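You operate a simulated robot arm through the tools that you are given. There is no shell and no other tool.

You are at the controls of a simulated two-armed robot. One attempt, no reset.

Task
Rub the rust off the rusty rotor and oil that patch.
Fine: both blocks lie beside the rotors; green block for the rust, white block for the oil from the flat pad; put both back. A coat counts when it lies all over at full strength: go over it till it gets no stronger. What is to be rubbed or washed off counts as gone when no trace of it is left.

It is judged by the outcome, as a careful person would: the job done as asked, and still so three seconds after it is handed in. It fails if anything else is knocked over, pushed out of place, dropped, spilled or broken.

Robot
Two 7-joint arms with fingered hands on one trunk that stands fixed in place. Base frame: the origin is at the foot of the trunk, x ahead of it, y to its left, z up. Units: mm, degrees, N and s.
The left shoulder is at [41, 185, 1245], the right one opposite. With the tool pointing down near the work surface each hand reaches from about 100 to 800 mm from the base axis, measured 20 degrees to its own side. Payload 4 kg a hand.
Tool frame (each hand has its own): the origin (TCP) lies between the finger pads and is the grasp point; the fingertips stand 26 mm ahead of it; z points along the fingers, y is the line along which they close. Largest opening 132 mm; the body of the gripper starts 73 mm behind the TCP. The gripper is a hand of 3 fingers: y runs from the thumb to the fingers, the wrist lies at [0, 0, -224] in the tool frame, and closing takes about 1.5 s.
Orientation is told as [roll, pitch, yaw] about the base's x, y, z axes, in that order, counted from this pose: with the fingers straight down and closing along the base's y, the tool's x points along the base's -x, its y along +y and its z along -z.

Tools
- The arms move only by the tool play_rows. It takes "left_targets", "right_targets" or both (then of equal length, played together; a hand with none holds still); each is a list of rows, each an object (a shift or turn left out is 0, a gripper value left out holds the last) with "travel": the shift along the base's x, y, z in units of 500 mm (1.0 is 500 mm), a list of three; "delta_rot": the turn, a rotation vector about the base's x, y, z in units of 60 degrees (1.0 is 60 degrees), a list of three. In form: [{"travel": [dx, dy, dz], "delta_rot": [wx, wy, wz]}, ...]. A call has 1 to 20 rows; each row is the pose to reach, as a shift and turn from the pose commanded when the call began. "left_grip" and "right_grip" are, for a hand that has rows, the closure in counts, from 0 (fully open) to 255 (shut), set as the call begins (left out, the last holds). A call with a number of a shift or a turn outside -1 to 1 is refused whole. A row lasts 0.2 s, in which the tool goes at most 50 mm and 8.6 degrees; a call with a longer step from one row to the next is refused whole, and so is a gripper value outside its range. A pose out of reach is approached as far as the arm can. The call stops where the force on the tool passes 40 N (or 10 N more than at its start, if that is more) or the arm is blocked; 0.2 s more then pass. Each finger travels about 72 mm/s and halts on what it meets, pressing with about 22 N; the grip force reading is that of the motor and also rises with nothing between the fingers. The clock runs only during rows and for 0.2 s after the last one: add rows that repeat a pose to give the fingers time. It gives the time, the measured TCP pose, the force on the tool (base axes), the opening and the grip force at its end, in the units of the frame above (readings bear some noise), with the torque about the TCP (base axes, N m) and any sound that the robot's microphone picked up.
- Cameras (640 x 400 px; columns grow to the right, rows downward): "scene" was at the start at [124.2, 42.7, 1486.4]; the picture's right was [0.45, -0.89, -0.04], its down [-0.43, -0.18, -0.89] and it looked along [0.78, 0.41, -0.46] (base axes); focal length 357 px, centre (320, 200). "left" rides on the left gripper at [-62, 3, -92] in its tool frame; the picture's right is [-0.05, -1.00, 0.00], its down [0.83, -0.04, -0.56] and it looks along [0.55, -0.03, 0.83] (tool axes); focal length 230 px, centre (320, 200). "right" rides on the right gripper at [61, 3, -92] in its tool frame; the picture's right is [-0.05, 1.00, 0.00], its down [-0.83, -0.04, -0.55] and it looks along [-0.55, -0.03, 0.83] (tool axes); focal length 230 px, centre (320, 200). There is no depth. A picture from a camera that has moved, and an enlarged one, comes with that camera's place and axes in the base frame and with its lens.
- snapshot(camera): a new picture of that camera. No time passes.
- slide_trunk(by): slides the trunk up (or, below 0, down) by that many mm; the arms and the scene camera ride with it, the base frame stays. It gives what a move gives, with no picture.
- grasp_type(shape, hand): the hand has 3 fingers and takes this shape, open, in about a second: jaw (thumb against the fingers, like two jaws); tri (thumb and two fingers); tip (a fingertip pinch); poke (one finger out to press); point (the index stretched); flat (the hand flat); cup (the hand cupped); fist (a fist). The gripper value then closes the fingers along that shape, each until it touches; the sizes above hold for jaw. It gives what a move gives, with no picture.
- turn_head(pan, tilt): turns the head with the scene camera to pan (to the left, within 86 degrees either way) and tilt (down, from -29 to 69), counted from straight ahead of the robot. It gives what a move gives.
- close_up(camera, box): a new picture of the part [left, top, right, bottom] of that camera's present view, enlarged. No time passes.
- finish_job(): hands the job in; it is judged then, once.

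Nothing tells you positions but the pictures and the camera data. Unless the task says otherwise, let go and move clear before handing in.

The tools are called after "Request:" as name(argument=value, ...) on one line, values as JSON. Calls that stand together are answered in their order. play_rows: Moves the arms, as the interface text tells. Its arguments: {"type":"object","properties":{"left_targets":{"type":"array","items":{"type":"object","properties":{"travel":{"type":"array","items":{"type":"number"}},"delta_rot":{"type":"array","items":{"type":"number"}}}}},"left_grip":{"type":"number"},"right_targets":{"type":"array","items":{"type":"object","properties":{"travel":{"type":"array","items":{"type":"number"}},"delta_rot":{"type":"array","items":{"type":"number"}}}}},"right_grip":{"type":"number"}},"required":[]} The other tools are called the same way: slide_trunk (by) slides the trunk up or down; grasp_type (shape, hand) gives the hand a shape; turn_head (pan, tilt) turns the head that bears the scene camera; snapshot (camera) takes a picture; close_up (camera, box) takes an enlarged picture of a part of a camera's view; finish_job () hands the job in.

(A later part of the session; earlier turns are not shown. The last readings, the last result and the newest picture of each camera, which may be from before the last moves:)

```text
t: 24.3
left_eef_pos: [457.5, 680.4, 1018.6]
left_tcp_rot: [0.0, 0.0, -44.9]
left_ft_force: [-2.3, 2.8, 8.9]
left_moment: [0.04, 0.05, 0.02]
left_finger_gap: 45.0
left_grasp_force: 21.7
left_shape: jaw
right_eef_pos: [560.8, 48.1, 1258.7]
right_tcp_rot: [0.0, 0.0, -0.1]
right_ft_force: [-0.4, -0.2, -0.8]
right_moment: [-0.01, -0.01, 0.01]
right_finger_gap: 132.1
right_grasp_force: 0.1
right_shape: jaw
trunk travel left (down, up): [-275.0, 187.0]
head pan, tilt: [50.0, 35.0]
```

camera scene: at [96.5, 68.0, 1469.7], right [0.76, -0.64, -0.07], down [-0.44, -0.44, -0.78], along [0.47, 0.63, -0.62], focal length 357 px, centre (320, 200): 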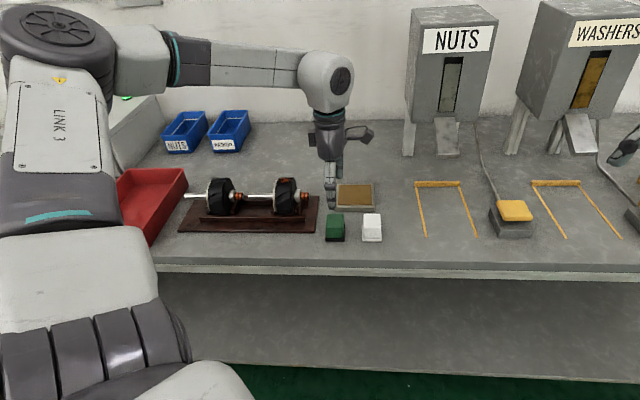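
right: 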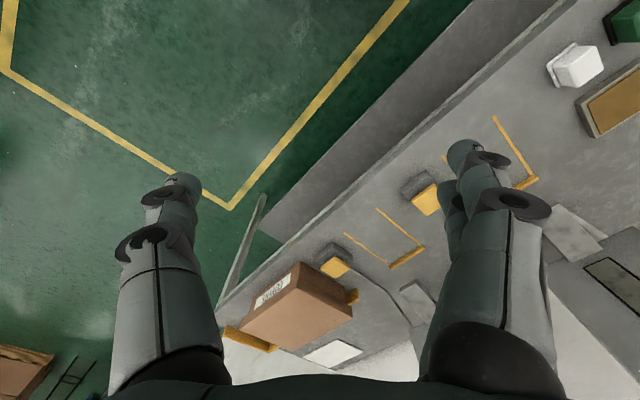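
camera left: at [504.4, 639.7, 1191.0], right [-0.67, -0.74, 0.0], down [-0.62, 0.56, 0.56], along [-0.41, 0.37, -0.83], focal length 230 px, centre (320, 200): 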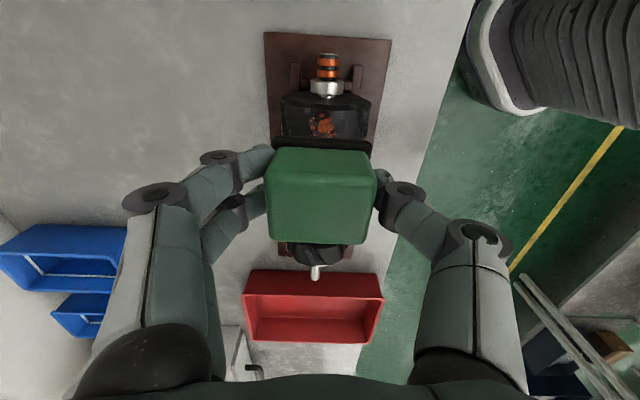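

Forces are steady. Continuing with more strokes.

Request:
play_rows(left_targets=[{"travel": [-0.0155, -0.0155, -0.0014], "delta_rot": [0.0884, -0.0884, 0]}, {"travel": [-0.0307, -0.0307, -0.0055], "delta_rot": [0.1768, -0.1768, 0]}, {"travel": [-0.0406, -0.0406, -0.0098], "delta_rot": [0.2357, -0.2357, 0]}, {"travel": [-0.0307, -0.0307, -0.0055], "delta_rot": [0.1768, -0.1768, 0]}, {"travel": [-0.0155, -0.0155, -0.0014], "delta_rot": [0.0884, -0.0884, 0]}, {"travel": [0, 0, 0]}, {"travel": [0.0155, 0.0155, -0.0018], "delta_rot": [-0.0884, 0.0884, 0]}, {"travel": [0.0307, 0.0307, -0.0065], "delta_rot": [-0.1768, 0.1768, 0]}, {"travel": [0.0367, 0.0367, -0.0092], "delta_rot": [-0.2121, 0.2121, 0]}, {"travel": [0.0307, 0.0307, -0.0065], "delta_rot": [-0.1768, 0.1768, 0]}, {"travel": [0.0155, 0.0155, -0.0018], "delta_rot": [-0.0884, 0.0884, 0]}, {"travel": [0, 0, 0]}, {"travel": [-0.0155, -0.0155, -0.0014], "delta_rot": [0.0884, -0.0884, 0]}, {"travel": [-0.0307, -0.0307, -0.0055], "delta_rot": [0.1768, -0.1768, 0]}, {"travel": [-0.0155, -0.0155, -0.0014], "delta_rot": [0.0884, -0.0884, 0]}, {"travel": [0, 0, 0]}, {"travel": [0.0155, 0.0155, -0.0018], "delta_rot": [-0.0884, 0.0884, 0]}, {"travel": [0.0307, 0.0307, -0.0065], "delta_rot": [-0.1768, 0.1768, 0]}, {"travel": [0.0155, 0.0155, -0.0018], "delta_rot": [-0.0884, 0.0884, 0]}, {"travel": [0, 0, 0]}])

Request:
play_rows(left_targets=[{"travel": [0, 0, 0.05]}, {"travel": [0, 0, 0.12]}, {"travel": [0, 0, 0.16]}, {"travel": [0, 0, 0.16]}])

Request:
close_up(camera="scene", box=[275, 172, 305, 192])

Request:
close_up(camera="left", box=[270, 80, 380, 150])

Request:
close_up(camera="scene", box=[230, 120, 350, 240])

```text
t: 28.5
left_eef_pos: [457.4, 680.3, 1019.9]
left_tcp_rot: [0.0, -0.2, -44.8]
left_ft_force: [-1.3, -0.2, 3.1]
left_moment: [-0.05, 0.06, -0.02]
left_finger_gap: 44.6
left_grasp_force: 21.6
left_shape: jaw
right_eef_pos: [560.8, 48.0, 1259.6]
right_tcp_rot: [0.0, -0.1, 0.0]
right_ft_force: [0.1, 0.8, 0.0]
right_moment: [-0.02, 0.01, -0.01]
right_finger_gap: 131.8
right_grasp_force: 0.0
right_shape: jaw
trunk travel left (down, up): [-275.0, 187.0]
head pan, tilt: [50.0, 35.0]
```

```text
t: 29.5
left_eef_pos: [457.1, 678.8, 1097.4]
left_tcp_rot: [0.1, -0.1, -44.9]
left_ft_force: [0.8, 0.0, -0.9]
left_moment: [0.01, -0.01, 0.02]
left_finger_gap: 44.7
left_grasp_force: 22.2
left_shape: jaw
right_eef_pos: [562.1, 49.1, 1258.9]
right_tcp_rot: [0.1, 0.1, -0.1]
right_ft_force: [-1.6, -0.6, 1.0]
right_moment: [0.02, -0.01, -0.04]
right_finger_gap: 131.8
right_grasp_force: 0.2
right_shape: jaw
trunk travel left (down, up): [-275.0, 187.0]
head pan, tilt: [50.0, 35.0]
```

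```text
16.00 times, centred on (290, 182) of scene
camera zoom: at [96.2, 68.8, 1469.7], right [0.76, -0.64, -0.07], down [-0.44, -0.44, -0.78], along [0.47, 0.63, -0.62], focal length 5712 px, centre (800, 488)
```

zoom: 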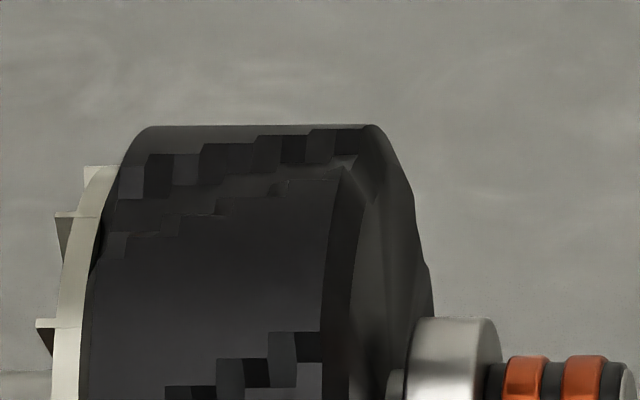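

```text
5.71 times, centred on (325, 115) of left
camera zoom: at [503.9, 638.1, 1190.7], right [-0.67, -0.74, 0.0], down [-0.62, 0.56, 0.56], along [-0.41, 0.37, -0.83], focal length 1315 px, centre (291, 686)
```

zoom: 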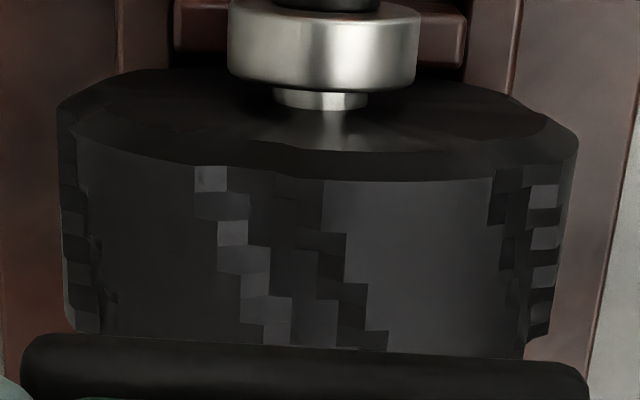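

```text
3.33 times, centred on (290, 180) of scene
camera zoom: at [96.2, 68.8, 1469.7], right [0.76, -0.64, -0.07], down [-0.44, -0.44, -0.78], along [0.47, 0.63, -0.62], focal length 1190 px, centre (420, 267)
```

zoom: 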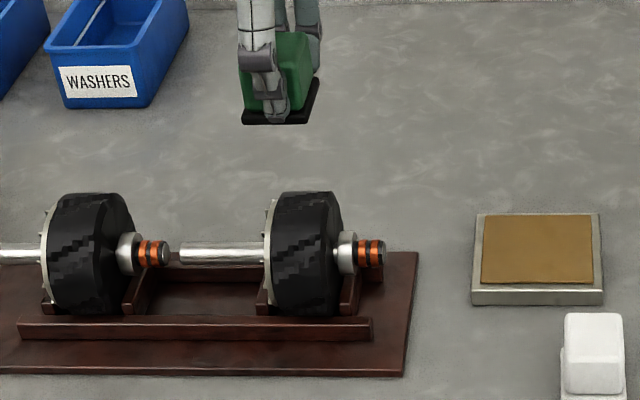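

No rust visible from here. I'll move the hand aside to see the whole rim top.

Request:
play_rows(left_targets=[{"travel": [0.04, -0.04, 0.03]}, {"travel": [0.08, -0.08, 0.06]}, {"travel": [0.12, -0.12, 0.06]}, {"travel": [0.12, -0.12, 0.06]}])

Request:
snapshot(camera="left")

Request:
close_up(camera="left", box=[265, 220, 395, 320])

```text
t: 30.5
left_eef_pos: [519.1, 618.9, 1126.5]
left_tcp_rot: [0.0, 0.0, -44.9]
left_ft_force: [0.2, 1.0, -0.4]
left_moment: [0.02, 0.02, 0.01]
left_finger_gap: 44.7
left_grasp_force: 22.0
left_shape: jaw
right_eef_pos: [561.3, 48.2, 1258.1]
right_tcp_rot: [0.0, 0.0, 0.0]
right_ft_force: [0.2, -0.4, 0.2]
right_moment: [0.03, 0.0, 0.03]
right_finger_gap: 131.7
right_grasp_force: 0.1
right_shape: jaw
trunk travel left (down, up): [-275.0, 187.0]
head pan, tilt: [50.0, 35.0]
```

```text
taken
camera left: at [565.6, 577.6, 1219.9], right [-0.67, -0.74, 0.0], down [-0.62, 0.56, 0.55], along [-0.41, 0.37, -0.83], focal length 230 px, centre (320, 200)
```

left: 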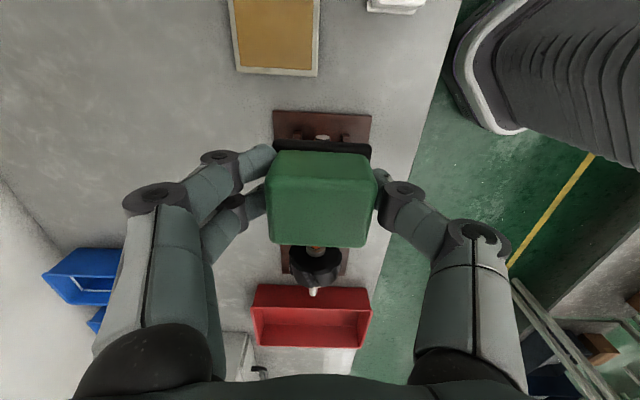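

```text
4.00 times, centred on (330, 270) of left
camera zoom: at [565.6, 577.6, 1219.9], right [-0.67, -0.74, 0.0], down [-0.62, 0.56, 0.55], along [-0.41, 0.37, -0.83], focal length 920 px, centre (280, -80)
```

zoom: 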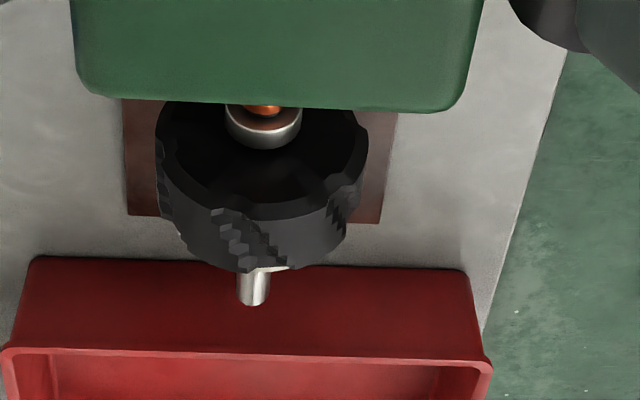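

I'll go back over the green block's place and look from there.

Request:
play_rows(left_targets=[{"travel": [-0.017, -0.053, 0.0]}, {"travel": [-0.034, -0.106, 0.0]}, {"travel": [-0.0506, -0.159, 0.0]}, {"travel": [-0.0506, -0.159, -0.05]}, {"travel": [-0.0506, -0.159, -0.1042]}, {"travel": [-0.0506, -0.159, -0.1042]}])

Request:
snapshot(camera="left")

Request:
close_up(camera="left", box=[210, 210, 320, 340])

Request:
close_up(camera="scene", box=[265, 165, 315, 225])

```text
t: 31.9
left_eef_pos: [492.7, 538.0, 1075.8]
left_tcp_rot: [0.0, -0.1, -44.9]
left_ft_force: [-0.3, -0.4, -0.5]
left_moment: [-0.02, -0.02, 0.01]
left_finger_gap: 44.5
left_grasp_force: 22.1
left_shape: jaw
right_eef_pos: [561.1, 49.4, 1259.4]
right_tcp_rot: [0.0, -0.1, -0.1]
right_ft_force: [0.1, 1.7, -1.2]
right_moment: [-0.01, 0.02, 0.05]
right_finger_gap: 132.0
right_grasp_force: 0.1
right_shape: jaw
trunk travel left (down, up): [-275.0, 187.0]
head pan, tilt: [50.0, 35.0]
```

```text
taken
camera left: at [538.6, 497.7, 1168.6], right [-0.67, -0.74, 0.0], down [-0.62, 0.56, 0.56], along [-0.41, 0.37, -0.83], focal length 230 px, centre (320, 200)
```

left: 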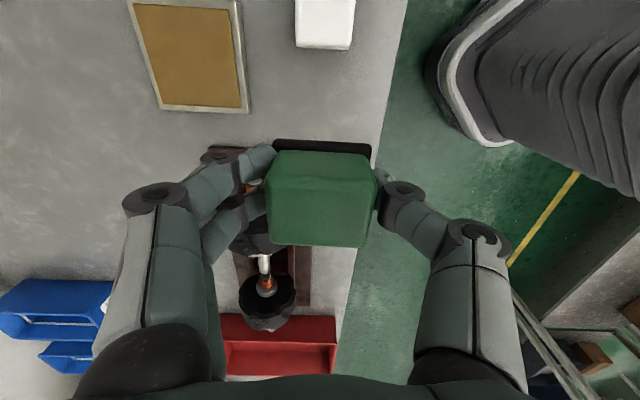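

```text
3.08 times, centred on (265, 275) of left
camera zoom: at [538.6, 497.7, 1168.6], right [-0.67, -0.74, 0.0], down [-0.62, 0.56, 0.56], along [-0.41, 0.37, -0.83], focal length 708 px, centre (489, -31)
```

zoom: 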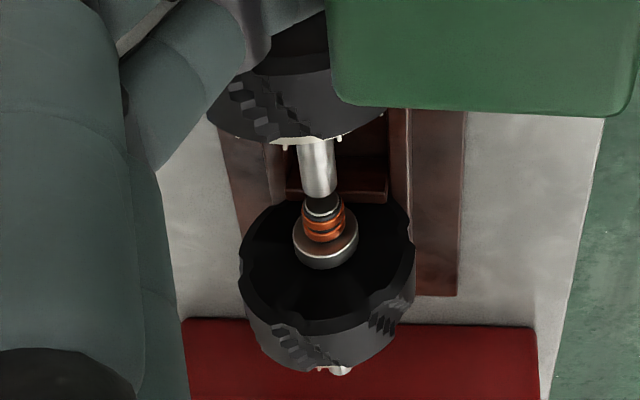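

```text
6.67 times, centred on (290, 195) of scene
camera zoom: at [96.1, 68.0, 1469.8], right [0.76, -0.64, -0.07], down [-0.44, -0.44, -0.78], along [0.47, 0.63, -0.62], focal length 2380 px, centre (520, 233)
```

zoom: 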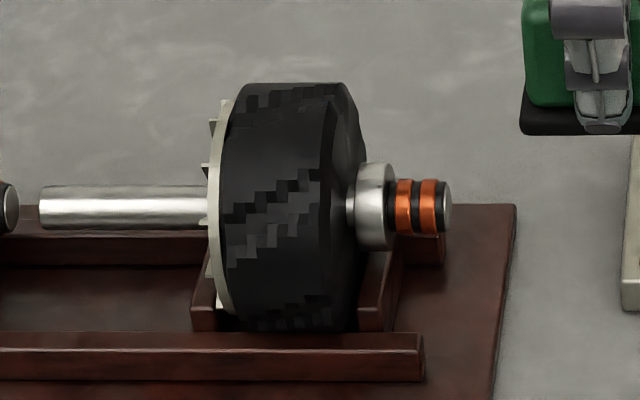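

The rim looks clean everywhere. For safety I'll do one more full rub over the area before putting the block back.

Request:
play_rows(left_targets=[{"travel": [-0.018, 0.07, 0.02]}, {"travel": [-0.035, 0.14, 0.02]}, {"travel": [-0.052, 0.21, 0.02]}, {"travel": [-0.0694, 0.279, 0.02]}, {"travel": [-0.0694, 0.279, -0.04]}, {"travel": [-0.0694, 0.279, -0.09]}, {"travel": [-0.0694, 0.279, -0.1128]}, {"travel": [-0.0694, 0.279, -0.1168]}, {"travel": [-0.0694, 0.279, -0.1168]}])

Request:
play_rows(left_targets=[{"travel": [-0.0155, -0.0155, -0.0014], "delta_rot": [0.0884, -0.0884, 0]}, {"travel": [-0.0307, -0.0307, -0.0055], "delta_rot": [0.1768, -0.1768, 0]}, {"travel": [-0.0406, -0.0406, -0.0098], "delta_rot": [0.2357, -0.2357, 0]}, {"travel": [-0.0307, -0.0307, -0.0055], "delta_rot": [0.1768, -0.1768, 0]}, {"travel": [-0.0155, -0.0155, -0.0014], "delta_rot": [0.0884, -0.0884, 0]}, {"travel": [0, 0, 0]}, {"travel": [0.0155, 0.0155, -0.0018], "delta_rot": [-0.0884, 0.0884, 0]}, {"travel": [0.0307, 0.0307, -0.0065], "delta_rot": [-0.1768, 0.1768, 0]}, {"travel": [0.0367, 0.0367, -0.0092], "delta_rot": [-0.2121, 0.2121, 0]}, {"travel": [0.0307, 0.0307, -0.0065], "delta_rot": [-0.1768, 0.1768, 0]}, {"travel": [0.0155, 0.0155, -0.0018], "delta_rot": [-0.0884, 0.0884, 0]}, {"travel": [0, 0, 0]}, {"travel": [-0.0155, -0.0155, -0.0014], "delta_rot": [0.0884, -0.0884, 0]}, {"travel": [-0.0307, -0.0307, -0.0055], "delta_rot": [0.1768, -0.1768, 0]}, {"travel": [-0.0155, -0.0155, -0.0014], "delta_rot": [0.0884, -0.0884, 0]}, {"travel": [0, 0, 0]}, {"travel": [0.0155, 0.0155, -0.0018], "delta_rot": [-0.0884, 0.0884, 0]}, {"travel": [0.0307, 0.0307, -0.0065], "delta_rot": [-0.1768, 0.1768, 0]}, {"travel": [0.0155, 0.0155, -0.0018], "delta_rot": [-0.0884, 0.0884, 0]}, {"travel": [0, 0, 0]}])

Request:
play_rows(left_targets=[{"travel": [0, 0, 0.05]}, {"travel": [0, 0, 0.1168]}, {"travel": [0.018, -0.07, 0.1168]}, {"travel": [0.035, -0.14, 0.1168]}, {"travel": [0.052, -0.21, 0.1168]}, {"travel": [0.0694, -0.279, 0.1168]}, {"travel": [0.0694, -0.279, 0.1168]}])

Request:
close_up(camera="scene", box=[170, 100, 410, 260])

```text
t: 33.9
left_eef_pos: [458.8, 678.0, 1019.3]
left_tcp_rot: [0.1, 0.0, -45.0]
left_ft_force: [1.2, 2.0, 7.2]
left_moment: [0.04, -0.01, -0.03]
left_finger_gap: 44.5
left_grasp_force: 22.2
left_shape: jaw
right_eef_pos: [561.3, 48.0, 1258.7]
right_tcp_rot: [0.0, 0.0, 0.0]
right_ft_force: [0.6, 0.1, 0.0]
right_moment: [0.01, -0.01, -0.01]
right_finger_gap: 131.9
right_grasp_force: 0.0
right_shape: jaw
trunk travel left (down, up): [-275.0, 187.0]
head pan, tilt: [50.0, 35.0]
```

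```text
t: 38.1
left_eef_pos: [457.7, 679.6, 1017.5]
left_tcp_rot: [0.0, -0.1, -44.9]
left_ft_force: [0.4, 0.9, 0.2]
left_moment: [0.01, -0.04, 0.0]
left_finger_gap: 44.4
left_grasp_force: 22.3
left_shape: jaw
right_eef_pos: [560.2, 49.6, 1258.8]
right_tcp_rot: [0.0, -0.1, 0.0]
right_ft_force: [-0.2, -1.3, 0.8]
right_moment: [0.01, -0.04, 0.0]
right_finger_gap: 131.8
right_grasp_force: 0.1
right_shape: jaw
trunk travel left (down, up): [-275.0, 187.0]
head pan, tilt: [50.0, 35.0]
```

```text
t: 39.7
left_eef_pos: [492.7, 541.5, 1075.0]
left_tcp_rot: [0.0, 0.1, -44.9]
left_ft_force: [0.7, 0.4, -1.6]
left_moment: [-0.02, -0.03, 0.02]
left_finger_gap: 44.3
left_grasp_force: 22.4
left_shape: jaw
right_eef_pos: [561.5, 49.5, 1258.8]
right_tcp_rot: [-0.1, 0.0, 0.0]
right_ft_force: [0.7, 0.4, 0.1]
right_moment: [-0.02, 0.02, 0.02]
right_finger_gap: 131.8
right_grasp_force: 0.1
right_shape: jaw
trunk travel left (down, up): [-275.0, 187.0]
head pan, tilt: [50.0, 35.0]
```

```text
2.50 times, centred on (290, 180) of scene
camera zoom: at [96.0, 69.2, 1469.7], right [0.76, -0.64, -0.07], down [-0.44, -0.44, -0.78], along [0.47, 0.63, -0.62], focal length 892 px, centre (395, 250)
```

zoom: 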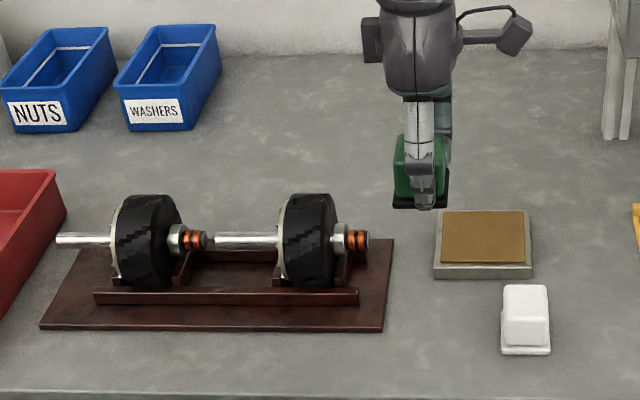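

Rotor is clean and in place. I'll put the green block back down in its original spot.

Request:
play_rows(left_targets=[{"travel": [0, 0, -0.08]}, {"travel": [0, 0, -0.16]}, {"travel": [0, 0, -0.24]}, {"travel": [0, 0, -0.29]}, {"travel": [0, 0, -0.31]}, {"travel": [0, 0, -0.316]}, {"travel": [0, 0, -0.316]}])

Request:
play_rows(left_targets=[{"travel": [0, 0, -0.002]}, {"travel": [0, 0, -0.004]}, {"travel": [0, 0, -0.004]}])

Request:
close_up(camera="scene", box=[290, 160, 410, 260])

```text
t: 41.3
left_eef_pos: [491.9, 539.2, 918.4]
left_tcp_rot: [0.0, 0.0, -44.8]
left_ft_force: [-0.4, -0.4, -0.7]
left_moment: [0.0, 0.03, 0.01]
left_finger_gap: 44.6
left_grasp_force: 22.1
left_shape: jaw
right_eef_pos: [561.6, 49.1, 1257.6]
right_tcp_rot: [0.0, 0.0, 0.0]
right_ft_force: [-1.0, 0.0, -1.1]
right_moment: [0.01, 0.04, -0.01]
right_finger_gap: 131.8
right_grasp_force: 0.0
right_shape: jaw
trunk travel left (down, up): [-275.0, 187.0]
head pan, tilt: [50.0, 35.0]
```

```text
t: 42.1
left_eef_pos: [493.2, 539.6, 916.9]
left_tcp_rot: [0.0, 0.0, -44.9]
left_ft_force: [0.1, -0.3, -0.2]
left_moment: [-0.02, 0.04, 0.0]
left_finger_gap: 44.6
left_grasp_force: 22.4
left_shape: jaw
right_eef_pos: [562.7, 46.9, 1257.8]
right_tcp_rot: [0.0, 0.0, -0.1]
right_ft_force: [0.0, -0.2, -0.5]
right_moment: [-0.05, 0.0, 0.02]
right_finger_gap: 131.9
right_grasp_force: 0.1
right_shape: jaw
trunk travel left (down, up): [-275.0, 187.0]
head pan, tilt: [50.0, 35.0]
```

```text
4.00 times, centred on (350, 210) of scene
camera zoom: at [96.5, 68.5, 1469.7], right [0.76, -0.64, -0.07], down [-0.44, -0.44, -0.78], along [0.47, 0.63, -0.62], focal length 1428 px, centre (200, 160)
```

zoom: 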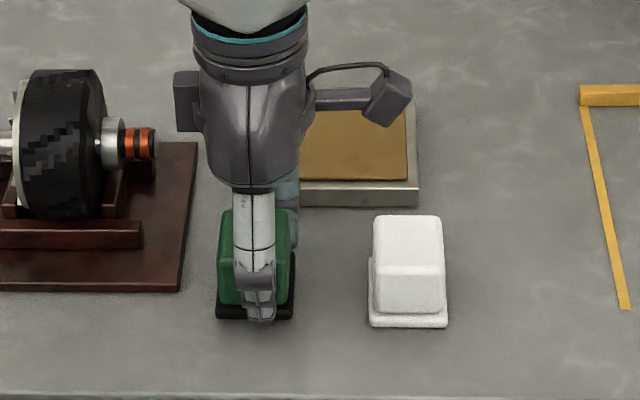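

The block slipped a few mm up and sideways in the hand, so I'll shift to compensate and lower until it rests on the bench.

Request:
play_rows(left_targets=[{"travel": [0.005, -0.005, 0]}, {"travel": [0.005, -0.005, -0.003]}, {"travel": [0.005, -0.005, -0.005]}, {"travel": [0.005, -0.005, -0.005]}])

Request:
close_up(camera="scene", box=[290, 160, 410, 260])

```text
t: 43.1
left_eef_pos: [494.5, 536.9, 913.9]
left_tcp_rot: [0.0, 0.0, -44.9]
left_ft_force: [-1.0, 0.1, -0.6]
left_moment: [0.0, 0.03, -0.02]
left_finger_gap: 44.6
left_grasp_force: 21.8
left_shape: jaw
right_eef_pos: [561.6, 48.2, 1258.8]
right_tcp_rot: [0.0, 0.0, -0.1]
right_ft_force: [-0.3, -1.0, 0.0]
right_moment: [0.03, -0.04, -0.01]
right_finger_gap: 131.9
right_grasp_force: 0.0
right_shape: jaw
trunk travel left (down, up): [-275.0, 187.0]
head pan, tilt: [50.0, 35.0]
```

```text
4.00 times, centred on (350, 210) of scene
camera zoom: at [96.6, 68.5, 1469.7], right [0.76, -0.64, -0.07], down [-0.44, -0.44, -0.78], along [0.47, 0.63, -0.62], focal length 1428 px, centre (200, 160)
```

zoom: 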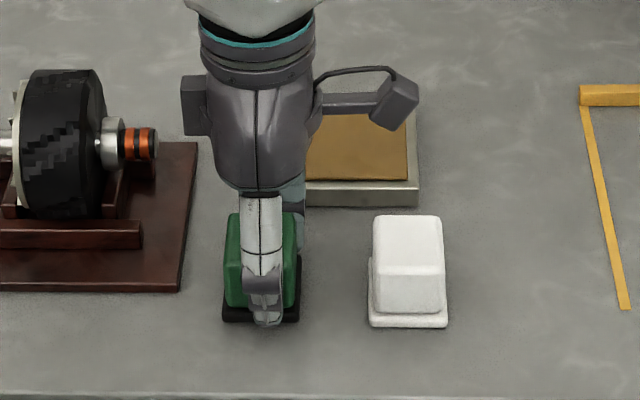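

Nearly down; lowering a little more until I feel the bench.

Request:
play_rows(left_targets=[{"travel": [0, 0, -0.002]}, {"travel": [0, 0, -0.004]}, {"travel": [0, 0, -0.004]}])

Request:
play_rows(left_targets=[{"travel": [0, 0, -0.001]}, {"travel": [0, 0, -0.002]}, {"travel": [0, 0, -0.002]}])

Request:
close_up(camera="scene", box=[290, 160, 410, 260])

```text
t: 43.9
left_eef_pos: [496.0, 537.6, 911.0]
left_tcp_rot: [0.0, 0.1, -44.9]
left_ft_force: [-0.4, 0.9, 2.0]
left_moment: [0.05, -0.06, 0.03]
left_finger_gap: 44.6
left_grasp_force: 22.2
left_shape: jaw
right_eef_pos: [561.0, 47.7, 1259.1]
right_tcp_rot: [0.0, 0.1, 0.0]
right_ft_force: [-0.2, 0.9, 0.6]
right_moment: [-0.01, 0.02, 0.02]
right_finger_gap: 131.9
right_grasp_force: 0.0
right_shape: jaw
trunk travel left (down, up): [-275.0, 187.0]
head pan, tilt: [50.0, 35.0]
```

```text
t: 44.7
left_eef_pos: [493.9, 537.0, 911.7]
left_tcp_rot: [0.1, 0.0, -44.8]
left_ft_force: [0.5, 3.4, 7.9]
left_moment: [0.24, -0.21, 0.04]
left_finger_gap: 44.6
left_grasp_force: 22.6
left_shape: jaw
right_eef_pos: [561.7, 47.5, 1257.8]
right_tcp_rot: [0.0, 0.0, 0.0]
right_ft_force: [-1.2, 0.3, -0.2]
right_moment: [-0.02, -0.02, -0.02]
right_finger_gap: 132.0
right_grasp_force: 0.2
right_shape: jaw
trunk travel left (down, up): [-275.0, 187.0]
head pan, tilt: [50.0, 35.0]
```

```text
4.00 times, centred on (350, 210) of scene
camera zoom: at [95.8, 68.2, 1469.8], right [0.76, -0.64, -0.07], down [-0.44, -0.44, -0.78], along [0.47, 0.63, -0.62], focal length 1428 px, centre (200, 160)
```

zoom: 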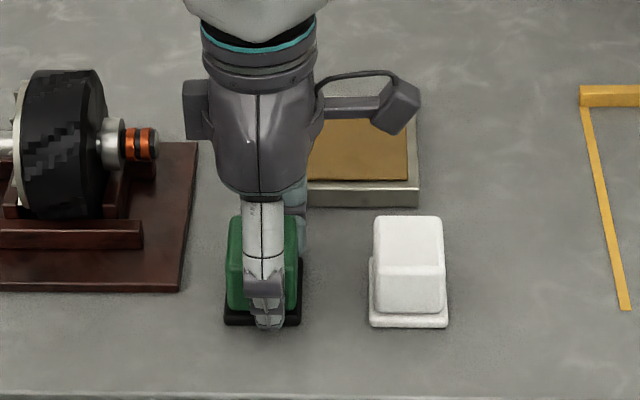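

Resting on the bench at its original place. I'll release it and lift away.

Request:
play_rows(left_targets=[{"travel": [0, 0, 0.003]}, {"travel": [0, 0, 0.003]}, {"travel": [0, 0, 0.003]}, {"travel": [0, 0, 0.003]}, {"travel": [0, 0, 0.003]}], left_grip=90)

Request:
play_rows(left_targets=[{"travel": [0, 0, 0.03]}, {"travel": [0, 0, 0.1]}, {"travel": [0, 0, 0.18]}, {"travel": [0, 0, 0.2]}, {"travel": [0, 0, 0.2]}])

Request:
close_up(camera="scene", box=[290, 160, 410, 260])

Request:
snapshot(camera="left")

```text
t: 45.9
left_eef_pos: [495.7, 536.8, 912.1]
left_tcp_rot: [0.0, -0.1, -44.8]
left_ft_force: [0.0, -0.6, 0.0]
left_moment: [-0.04, -0.01, 0.01]
left_finger_gap: 85.0
left_grasp_force: 0.0
left_shape: jaw
right_eef_pos: [561.8, 49.2, 1258.6]
right_tcp_rot: [-0.1, 0.1, 0.0]
right_ft_force: [-0.2, 0.3, -0.3]
right_moment: [0.01, -0.01, 0.0]
right_finger_gap: 132.0
right_grasp_force: 0.1
right_shape: jaw
trunk travel left (down, up): [-275.0, 187.0]
head pan, tilt: [50.0, 35.0]
```

```text
t: 47.1
left_eef_pos: [495.8, 538.1, 1010.9]
left_tcp_rot: [0.0, 0.0, -44.9]
left_ft_force: [0.2, 0.7, 0.7]
left_moment: [0.0, 0.04, -0.01]
left_finger_gap: 85.2
left_grasp_force: 0.1
left_shape: jaw
right_eef_pos: [562.3, 49.5, 1257.9]
right_tcp_rot: [0.1, 0.0, 0.0]
right_ft_force: [-0.2, 0.5, -0.2]
right_moment: [0.01, -0.01, -0.01]
right_finger_gap: 132.0
right_grasp_force: 0.0
right_shape: jaw
trunk travel left (down, up): [-275.0, 187.0]
head pan, tilt: [50.0, 35.0]
```

```text
4.00 times, centred on (350, 210) of scene
camera zoom: at [96.6, 68.6, 1469.6], right [0.76, -0.64, -0.07], down [-0.44, -0.44, -0.78], along [0.47, 0.63, -0.62], focal length 1428 px, centre (200, 160)
```

zoom: 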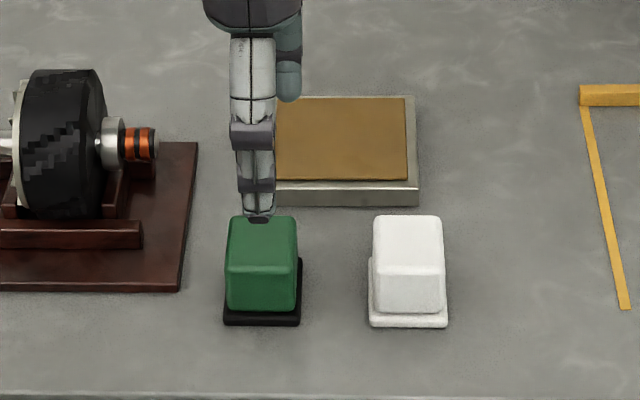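

```text
taken
camera left: at [541.9, 497.3, 1104.4], right [-0.67, -0.74, 0.0], down [-0.62, 0.56, 0.56], along [-0.41, 0.37, -0.83], focal length 230 px, centre (320, 200)
```

left: 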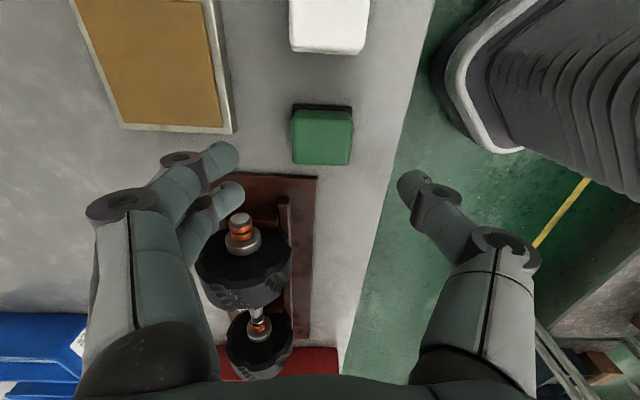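

Green block is back in place. Next I'll move over the white block at about (552,480).

Request:
play_rows(left_targets=[{"travel": [0.04, -0.04, 0]}, {"travel": [0.08, -0.08, 0]}, {"travel": [0.114, -0.113, 0]}, {"travel": [0.114, -0.113, -0.06]}, {"travel": [0.114, -0.113, -0.09]}, {"travel": [0.114, -0.113, -0.09]}])

Request:
snapshot(camera="left")

Request:
close_up(camera="scene", box=[290, 140, 410, 260])

```text
t: 48.5
left_eef_pos: [552.0, 481.1, 967.2]
left_tcp_rot: [0.0, 0.0, -44.8]
left_ft_force: [-0.3, 0.6, -0.7]
left_moment: [0.02, -0.01, 0.01]
left_finger_gap: 85.3
left_grasp_force: 0.2
left_shape: jaw
right_eef_pos: [561.3, 49.1, 1258.1]
right_tcp_rot: [0.1, 0.0, 0.0]
right_ft_force: [0.4, 0.0, -0.8]
right_moment: [0.0, 0.0, -0.05]
right_finger_gap: 131.9
right_grasp_force: 0.1
right_shape: jaw
trunk travel left (down, up): [-275.0, 187.0]
head pan, tilt: [50.0, 35.0]
```

```text
taken
camera left: at [597.8, 439.1, 1060.4], right [-0.67, -0.74, 0.0], down [-0.62, 0.56, 0.56], along [-0.41, 0.37, -0.83], focal length 230 px, centre (320, 200)
```

left: 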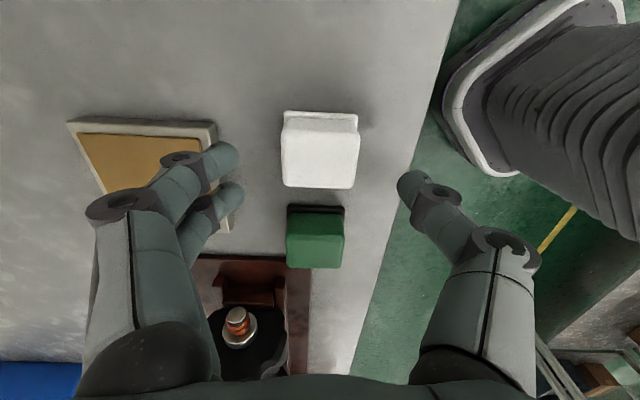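

```text
3.33 times, centred on (350, 200) of scene
camera zoom: at [96.3, 68.1, 1469.7], right [0.76, -0.64, -0.07], down [-0.44, -0.44, -0.78], along [0.47, 0.63, -0.62], focal length 1190 px, centre (220, 200)
```

zoom: 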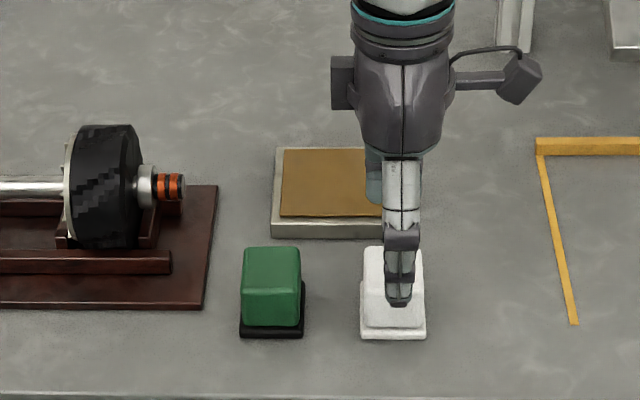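

Aligned the same as with the green block. Descending and grasping.

Request:
play_rows(left_targets=[{"travel": [0.0, 0.0, -0.04]}, {"travel": [0.0, 0, -0.08]}, {"travel": [0.0, 0, -0.1]}, {"travel": [0.0, 0, -0.11]}, {"travel": [0.0, 0, -0.11]}])

Request:
snapshot(camera="left")

```text
t: 49.7
left_eef_pos: [552.6, 480.6, 912.2]
left_tcp_rot: [0.0, 0.1, -44.9]
left_ft_force: [-0.4, -0.5, -0.2]
left_moment: [-0.01, -0.02, 0.01]
left_finger_gap: 85.2
left_grasp_force: 0.1
left_shape: jaw
right_eef_pos: [562.5, 49.0, 1258.3]
right_tcp_rot: [0.0, 0.0, 0.0]
right_ft_force: [0.1, 0.6, 0.8]
right_moment: [0.01, 0.01, -0.01]
right_finger_gap: 131.7
right_grasp_force: 0.1
right_shape: jaw
trunk travel left (down, up): [-275.0, 187.0]
head pan, tilt: [50.0, 35.0]
```

```text
taken
camera left: at [598.3, 440.0, 1005.2], right [-0.67, -0.74, 0.0], down [-0.62, 0.56, 0.56], along [-0.41, 0.37, -0.83], focal length 230 px, centre (320, 200)
```

left: 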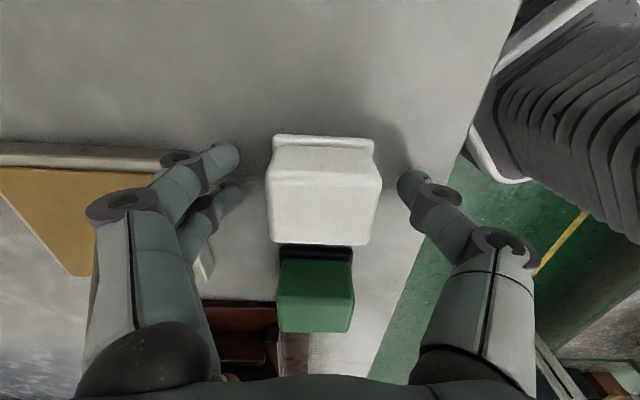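

Shift 2 mm toward the front, then close.

Request:
play_rows(left_targets=[{"travel": [-0.003, -0.003, 0]}, {"travel": [-0.003, -0.003, 0]}])

Request:
play_rows(left_targets=[{"travel": [0, 0, 0]}, {"travel": [0, 0, 0]}, {"travel": [0, 0, 0]}, {"travel": [0, 0, 0]}, {"travel": [0, 0, 0]}, {"travel": [0, 0, 0]}, {"travel": [0, 0, 0]}], left_grip=255)

Request:
close_up(camera="scene", box=[290, 160, 410, 260])

Request:
snapshot(camera="left")

```text
t: 50.3
left_eef_pos: [550.3, 479.8, 912.8]
left_tcp_rot: [0.0, -0.1, -44.9]
left_ft_force: [-0.3, -0.1, -0.8]
left_moment: [0.0, 0.06, 0.0]
left_finger_gap: 84.6
left_grasp_force: 0.0
left_shape: jaw
right_eef_pos: [562.3, 48.4, 1258.8]
right_tcp_rot: [0.0, 0.0, -0.1]
right_ft_force: [0.1, -0.8, -0.1]
right_moment: [0.0, 0.0, -0.01]
right_finger_gap: 131.8
right_grasp_force: 0.0
right_shape: jaw
trunk travel left (down, up): [-275.0, 187.0]
head pan, tilt: [50.0, 35.0]
```

```text
t: 51.9
left_eef_pos: [550.4, 479.0, 912.3]
left_tcp_rot: [0.0, 0.0, -44.7]
left_ft_force: [0.2, 0.6, -0.2]
left_moment: [0.04, 0.01, 0.03]
left_finger_gap: 44.2
left_grasp_force: 22.1
left_shape: jaw
right_eef_pos: [561.7, 48.6, 1258.3]
right_tcp_rot: [0.1, 0.0, 0.0]
right_ft_force: [1.1, 0.7, 0.6]
right_moment: [0.02, 0.04, 0.02]
right_finger_gap: 132.1
right_grasp_force: 0.0
right_shape: jaw
trunk travel left (down, up): [-275.0, 187.0]
head pan, tilt: [50.0, 35.0]
```

```text
4.00 times, centred on (350, 210) of scene
camera zoom: at [96.5, 68.5, 1469.7], right [0.76, -0.64, -0.07], down [-0.44, -0.44, -0.78], along [0.47, 0.63, -0.62], focal length 1428 px, centre (200, 160)
```

zoom: 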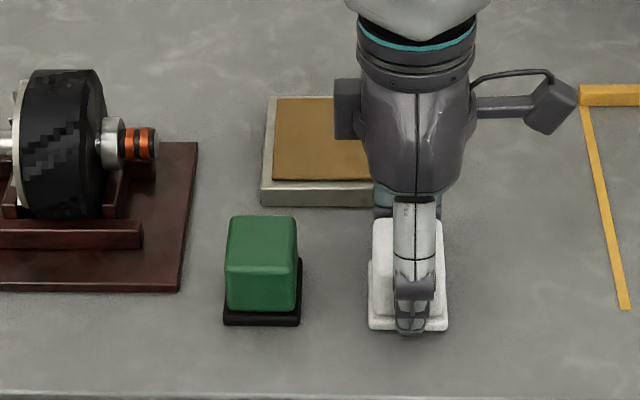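

```text
taken
camera left: at [596.6, 438.2, 1005.0], right [-0.67, -0.74, 0.0], down [-0.62, 0.56, 0.56], along [-0.41, 0.37, -0.83], focal length 230 px, centre (320, 200)
```

left: 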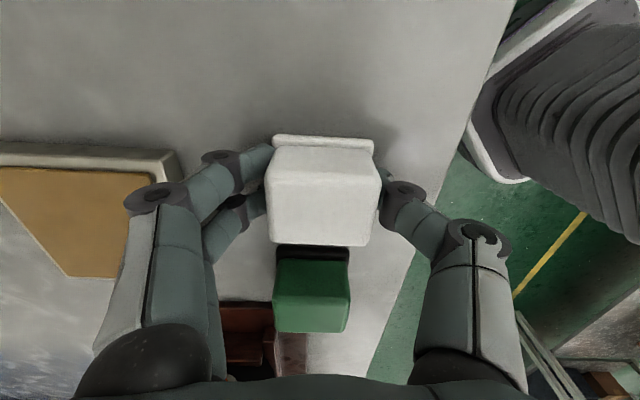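

White block held. I'll lift it and carry it above the oil pad at about (608,594).

Request:
play_rows(left_targets=[{"travel": [0, 0, 0.03]}, {"travel": [0, 0, 0.1]}, {"travel": [0, 0, 0.18]}, {"travel": [0.03, 0.06, 0.2]}, {"travel": [0.06, 0.12, 0.2]}, {"travel": [0.09, 0.18, 0.2]}, {"travel": [0.115, 0.231, 0.2]}, {"travel": [0.115, 0.231, 0.12]}, {"travel": [0.115, 0.231, 0.07]}, {"travel": [0.115, 0.231, 0.07]}])

Request:
snapshot(camera="left")

Request:
close_up(camera="scene", box=[290, 120, 410, 240])

```text
t: 54.1
left_eef_pos: [608.9, 592.9, 945.9]
left_tcp_rot: [0.0, -0.1, -44.9]
left_ft_force: [0.0, -0.5, -0.1]
left_moment: [-0.01, -0.02, 0.01]
left_finger_gap: 44.1
left_grasp_force: 21.1
left_shape: jaw
right_eef_pos: [561.7, 48.2, 1259.0]
right_tcp_rot: [-0.1, 0.0, -0.1]
right_ft_force: [0.6, -0.3, -0.7]
right_moment: [0.03, 0.01, -0.01]
right_finger_gap: 131.7
right_grasp_force: 0.0
right_shape: jaw
trunk travel left (down, up): [-275.0, 187.0]
head pan, tilt: [50.0, 35.0]
```

```text
taken
camera left: at [655.0, 553.8, 1039.3], right [-0.67, -0.74, 0.0], down [-0.62, 0.56, 0.55], along [-0.41, 0.37, -0.83], focal length 230 px, centre (320, 200)
```

left: 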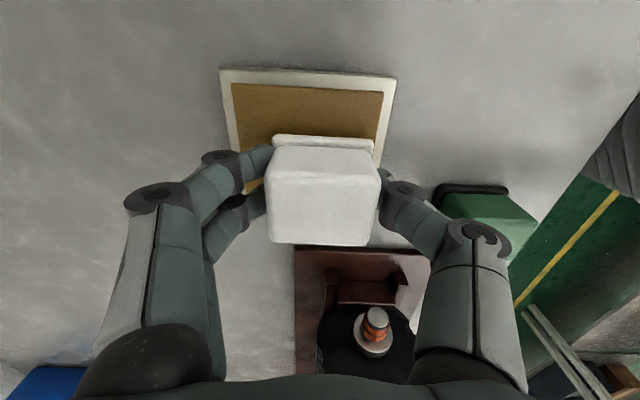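

```text
3.33 times, centred on (350, 180) of scene
camera zoom: at [96.3, 68.4, 1469.7], right [0.76, -0.64, -0.07], down [-0.44, -0.44, -0.78], along [0.47, 0.63, -0.62], focal length 1190 px, centre (220, 267)
```

zoom: 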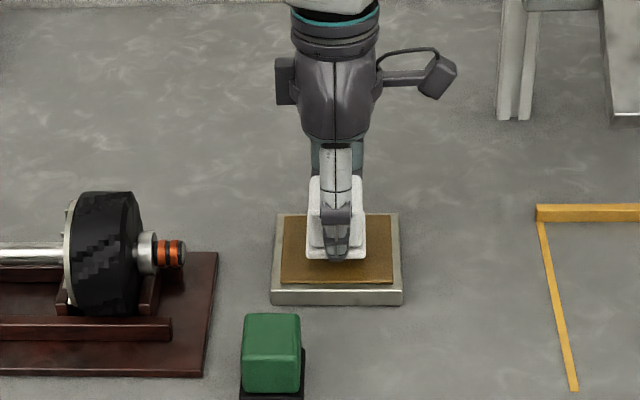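

Directly above the pad. Lowering onto it gently.

Request:
play_rows(left_targets=[{"travel": [0, 0, -0.01]}, {"travel": [0, 0, -0.02]}, {"travel": [0, 0, -0.03]}, {"travel": [0, 0, -0.03]}])

Request:
play_rows(left_targets=[{"travel": [0, 0, -0.004]}, {"travel": [0, 0, -0.008]}, {"travel": [0, 0, -0.008]}])

Request:
close_up(camera="scene", box=[290, 120, 410, 240])

```text
t: 55.1
left_eef_pos: [609.8, 594.6, 930.2]
left_tcp_rot: [-0.1, 0.1, -44.9]
left_ft_force: [0.7, 0.1, -0.1]
left_moment: [0.01, -0.01, 0.02]
left_finger_gap: 44.0
left_grasp_force: 22.1
left_shape: jaw
right_eef_pos: [562.4, 48.5, 1258.4]
right_tcp_rot: [-0.1, 0.0, -0.1]
right_ft_force: [0.0, -0.2, 0.1]
right_moment: [0.02, 0.01, 0.04]
right_finger_gap: 131.8
right_grasp_force: 0.1
right_shape: jaw
trunk travel left (down, up): [-275.0, 187.0]
head pan, tilt: [50.0, 35.0]
```

```text
t: 55.9
left_eef_pos: [609.8, 593.6, 929.8]
left_tcp_rot: [0.2, -0.1, -44.9]
left_ft_force: [1.2, 2.4, 11.2]
left_moment: [0.14, -0.09, -0.02]
left_finger_gap: 44.4
left_grasp_force: 22.0
left_shape: jaw
right_eef_pos: [560.4, 47.7, 1258.6]
right_tcp_rot: [0.0, 0.0, -0.1]
right_ft_force: [0.8, -1.0, 0.2]
right_moment: [0.05, 0.01, -0.04]
right_finger_gap: 132.1
right_grasp_force: 0.1
right_shape: jaw
trunk travel left (down, up): [-275.0, 187.0]
head pan, tilt: [50.0, 35.0]
```

```text
3.33 times, centred on (350, 180) of scene
camera zoom: at [95.2, 67.5, 1470.0], right [0.76, -0.64, -0.07], down [-0.44, -0.44, -0.78], along [0.47, 0.63, -0.62], focal length 1190 px, centre (220, 267)
```

zoom: 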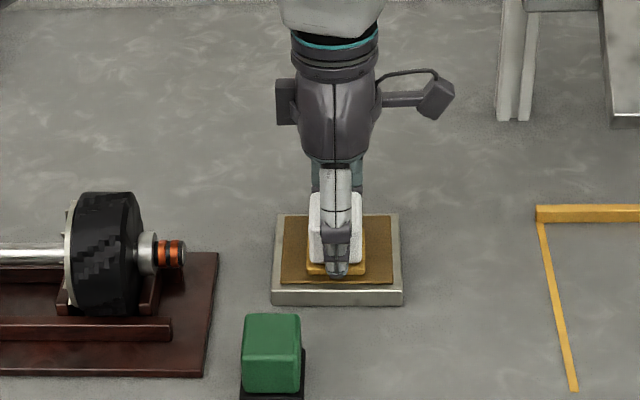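

The sole has turned oil-coloured. I'll hold briefly and rub a few millimetres to load it fully, then lift.

Request:
play_rows(left_targets=[{"travel": [0, 0, 0]}, {"travel": [0, 0, 0]}, {"travel": [0.006, 0.006, 0.001]}, {"travel": [-0.006, -0.006, 0.001]}, {"travel": [0, 0, 0]}, {"travel": [0, 0, 0]}, {"travel": [0, 0, 0.04]}, {"travel": [0, 0, 0.1]}, {"travel": [0, 0, 0.1]}])

Request:
close_up(camera="scene", box=[290, 120, 410, 240])

Request:
snapshot(camera="left")

```text
t: 57.9
left_eef_pos: [608.9, 596.7, 976.1]
left_tcp_rot: [-0.1, 0.1, -44.9]
left_ft_force: [-0.3, -0.2, -1.1]
left_moment: [-0.02, 0.01, -0.01]
left_finger_gap: 45.3
left_grasp_force: 22.7
left_shape: jaw
right_eef_pos: [563.3, 50.2, 1257.4]
right_tcp_rot: [-0.1, 0.1, -0.1]
right_ft_force: [0.0, -0.8, 0.1]
right_moment: [-0.01, 0.02, -0.02]
right_finger_gap: 131.8
right_grasp_force: 0.1
right_shape: jaw
trunk travel left (down, up): [-275.0, 187.0]
head pan, tilt: [50.0, 35.0]
```

```text
3.33 times, centred on (350, 180) of scene
camera zoom: at [97.4, 69.3, 1469.5], right [0.76, -0.64, -0.07], down [-0.44, -0.44, -0.78], along [0.47, 0.63, -0.62], focal length 1190 px, centre (220, 267)
```

zoom: 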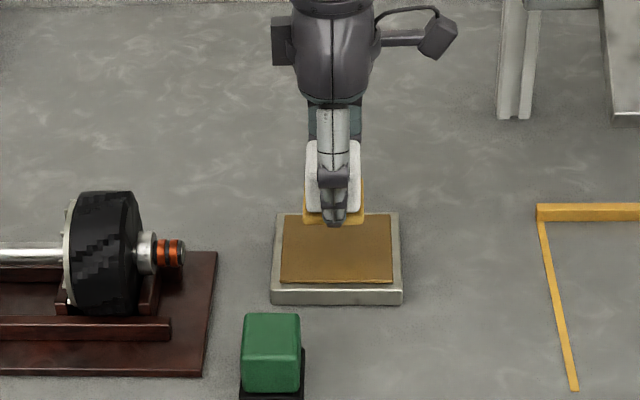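

```text
taken
camera left: at [655.0, 555.7, 1069.1], right [-0.67, -0.74, 0.0], down [-0.62, 0.56, 0.56], along [-0.42, 0.37, -0.83], focal length 230 px, centre (320, 200)
```

left: 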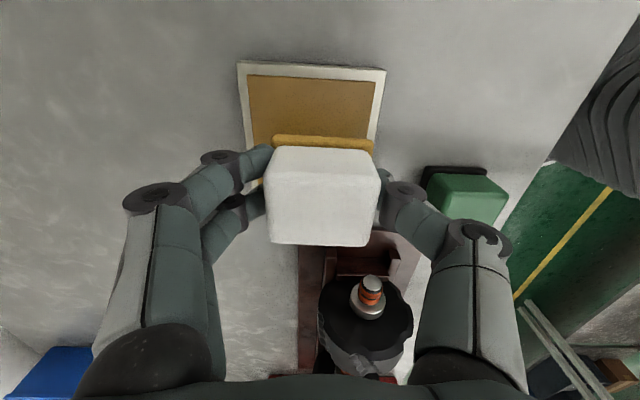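

Sole is loaded all over. I'll carry it over to the rim.

Request:
play_rows(left_targets=[{"travel": [0, 0, 0.07]}, {"travel": [0, 0, 0.14]}, {"travel": [0, 0, 0.216]}, {"travel": [-0.06, 0.034, 0.216]}, {"travel": [-0.12, 0.068, 0.216]}, {"travel": [-0.18, 0.102, 0.216]}, {"travel": [-0.24, 0.136, 0.216]}, {"travel": [-0.3004, 0.169, 0.216]}, {"travel": [-0.3004, 0.169, 0.216]}, {"travel": [-0.3004, 0.169, 0.15]}, {"travel": [-0.3004, 0.169, 0.116]}, {"travel": [-0.3004, 0.169, 0.116]}])

Request:
close_up(camera="scene", box=[250, 140, 330, 220])

Request:
snapshot(camera="left")

```text
t: 60.5
left_eef_pos: [458.7, 678.5, 1034.8]
left_tcp_rot: [0.0, 0.0, -44.9]
left_ft_force: [0.1, -0.6, -0.7]
left_moment: [0.01, -0.02, -0.03]
left_finger_gap: 45.0
left_grasp_force: 21.8
left_shape: jaw
right_eef_pos: [562.2, 48.9, 1258.6]
right_tcp_rot: [0.0, 0.0, 0.0]
right_ft_force: [-0.3, 0.3, -0.2]
right_moment: [0.03, -0.02, 0.02]
right_finger_gap: 132.2
right_grasp_force: 0.0
right_shape: jaw
trunk travel left (down, up): [-275.0, 187.0]
head pan, tilt: [50.0, 35.0]
```

```text
5.00 times, centred on (290, 180) of scene
camera zoom: at [96.6, 67.9, 1469.7], right [0.76, -0.64, -0.07], down [-0.44, -0.44, -0.78], along [0.47, 0.63, -0.62], focal length 1785 px, centre (470, 300)
```

zoom: 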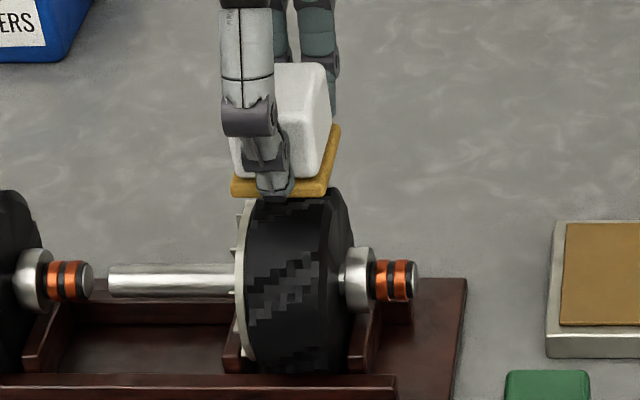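

```text
taken
camera left: at [504.8, 638.0, 1128.6], right [-0.67, -0.74, 0.0], down [-0.62, 0.56, 0.56], along [-0.41, 0.37, -0.83], focal length 230 px, centre (320, 200)
```

left: 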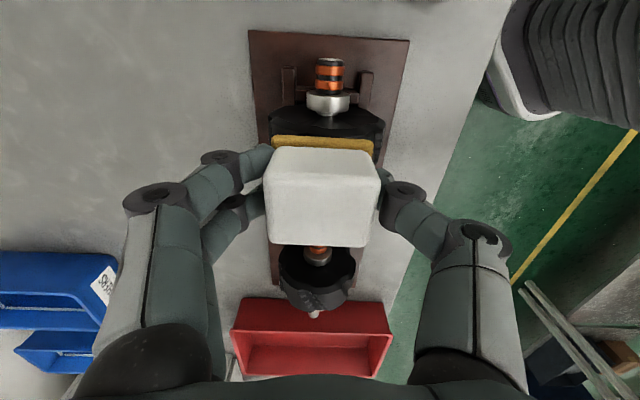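

Over the patch. Lowering in small steps to contact.

Request:
play_rows(left_targets=[{"travel": [0, 0, -0.01]}, {"travel": [0, 0, -0.02]}, {"travel": [0, 0, -0.028]}, {"travel": [0, 0, -0.028]}])

Request:
play_rows(left_targets=[{"travel": [0, 0, -0.003]}, {"travel": [0, 0, -0.006]}, {"travel": [0, 0, -0.006]}])

```text
t: 61.5
left_eef_pos: [459.1, 679.1, 1022.3]
left_tcp_rot: [0.0, 0.0, -44.9]
left_ft_force: [-0.3, 0.2, -0.8]
left_moment: [-0.01, 0.01, -0.01]
left_finger_gap: 45.2
left_grasp_force: 21.5
left_shape: jaw
right_eef_pos: [562.3, 48.7, 1258.7]
right_tcp_rot: [0.0, 0.1, 0.0]
right_ft_force: [-0.9, -0.2, -0.5]
right_moment: [0.02, -0.01, -0.04]
right_finger_gap: 131.9
right_grasp_force: 0.0
right_shape: jaw
trunk travel left (down, up): [-275.0, 187.0]
head pan, tilt: [50.0, 35.0]
```

```text
t: 62.3
left_eef_pos: [458.6, 678.3, 1017.9]
left_tcp_rot: [0.0, 0.0, -44.9]
left_ft_force: [0.1, -1.3, -0.7]
left_moment: [0.02, -0.01, -0.01]
left_finger_gap: 45.0
left_grasp_force: 21.9
left_shape: jaw
right_eef_pos: [562.7, 48.3, 1258.5]
right_tcp_rot: [0.0, 0.0, 0.0]
right_ft_force: [0.0, -0.2, 0.1]
right_moment: [0.01, 0.01, -0.01]
right_finger_gap: 131.9
right_grasp_force: 0.1
right_shape: jaw
trunk travel left (down, up): [-275.0, 187.0]
head pan, tilt: [50.0, 35.0]
```

Request:
play_rows(left_targets=[{"travel": [0, 0, -0.002]}, {"travel": [0, 0, -0.004]}, {"travel": [0, 0, -0.004]}])

Request:
play_rows(left_targets=[{"travel": [0, 0, -0.002]}, {"travel": [0, 0, -0.003]}, {"travel": [0, 0, -0.003]}])

```text
t: 63.1
left_eef_pos: [457.4, 680.1, 1018.1]
left_tcp_rot: [-0.1, 0.0, -45.0]
left_ft_force: [-0.5, 0.5, -0.1]
left_moment: [0.03, 0.0, 0.02]
left_finger_gap: 44.7
left_grasp_force: 22.2
left_shape: jaw
right_eef_pos: [562.2, 48.5, 1257.6]
right_tcp_rot: [0.1, 0.0, 0.0]
right_ft_force: [-0.2, 0.6, -0.3]
right_moment: [-0.03, 0.01, -0.01]
right_finger_gap: 131.8
right_grasp_force: 0.2
right_shape: jaw
trunk travel left (down, up): [-275.0, 187.0]
head pan, tilt: [50.0, 35.0]
```

```text
t: 63.9
left_eef_pos: [459.2, 679.3, 1015.9]
left_tcp_rot: [0.1, 0.0, -44.9]
left_ft_force: [0.1, 1.0, 2.5]
left_moment: [0.02, 0.0, -0.01]
left_finger_gap: 45.1
left_grasp_force: 21.7
left_shape: jaw
right_eef_pos: [562.6, 47.6, 1257.6]
right_tcp_rot: [0.0, 0.0, 0.0]
right_ft_force: [-0.2, 0.4, -0.4]
right_moment: [0.0, 0.02, 0.0]
right_finger_gap: 132.1
right_grasp_force: 0.1
right_shape: jaw
trunk travel left (down, up): [-275.0, 187.0]
head pan, tilt: [50.0, 35.0]
```

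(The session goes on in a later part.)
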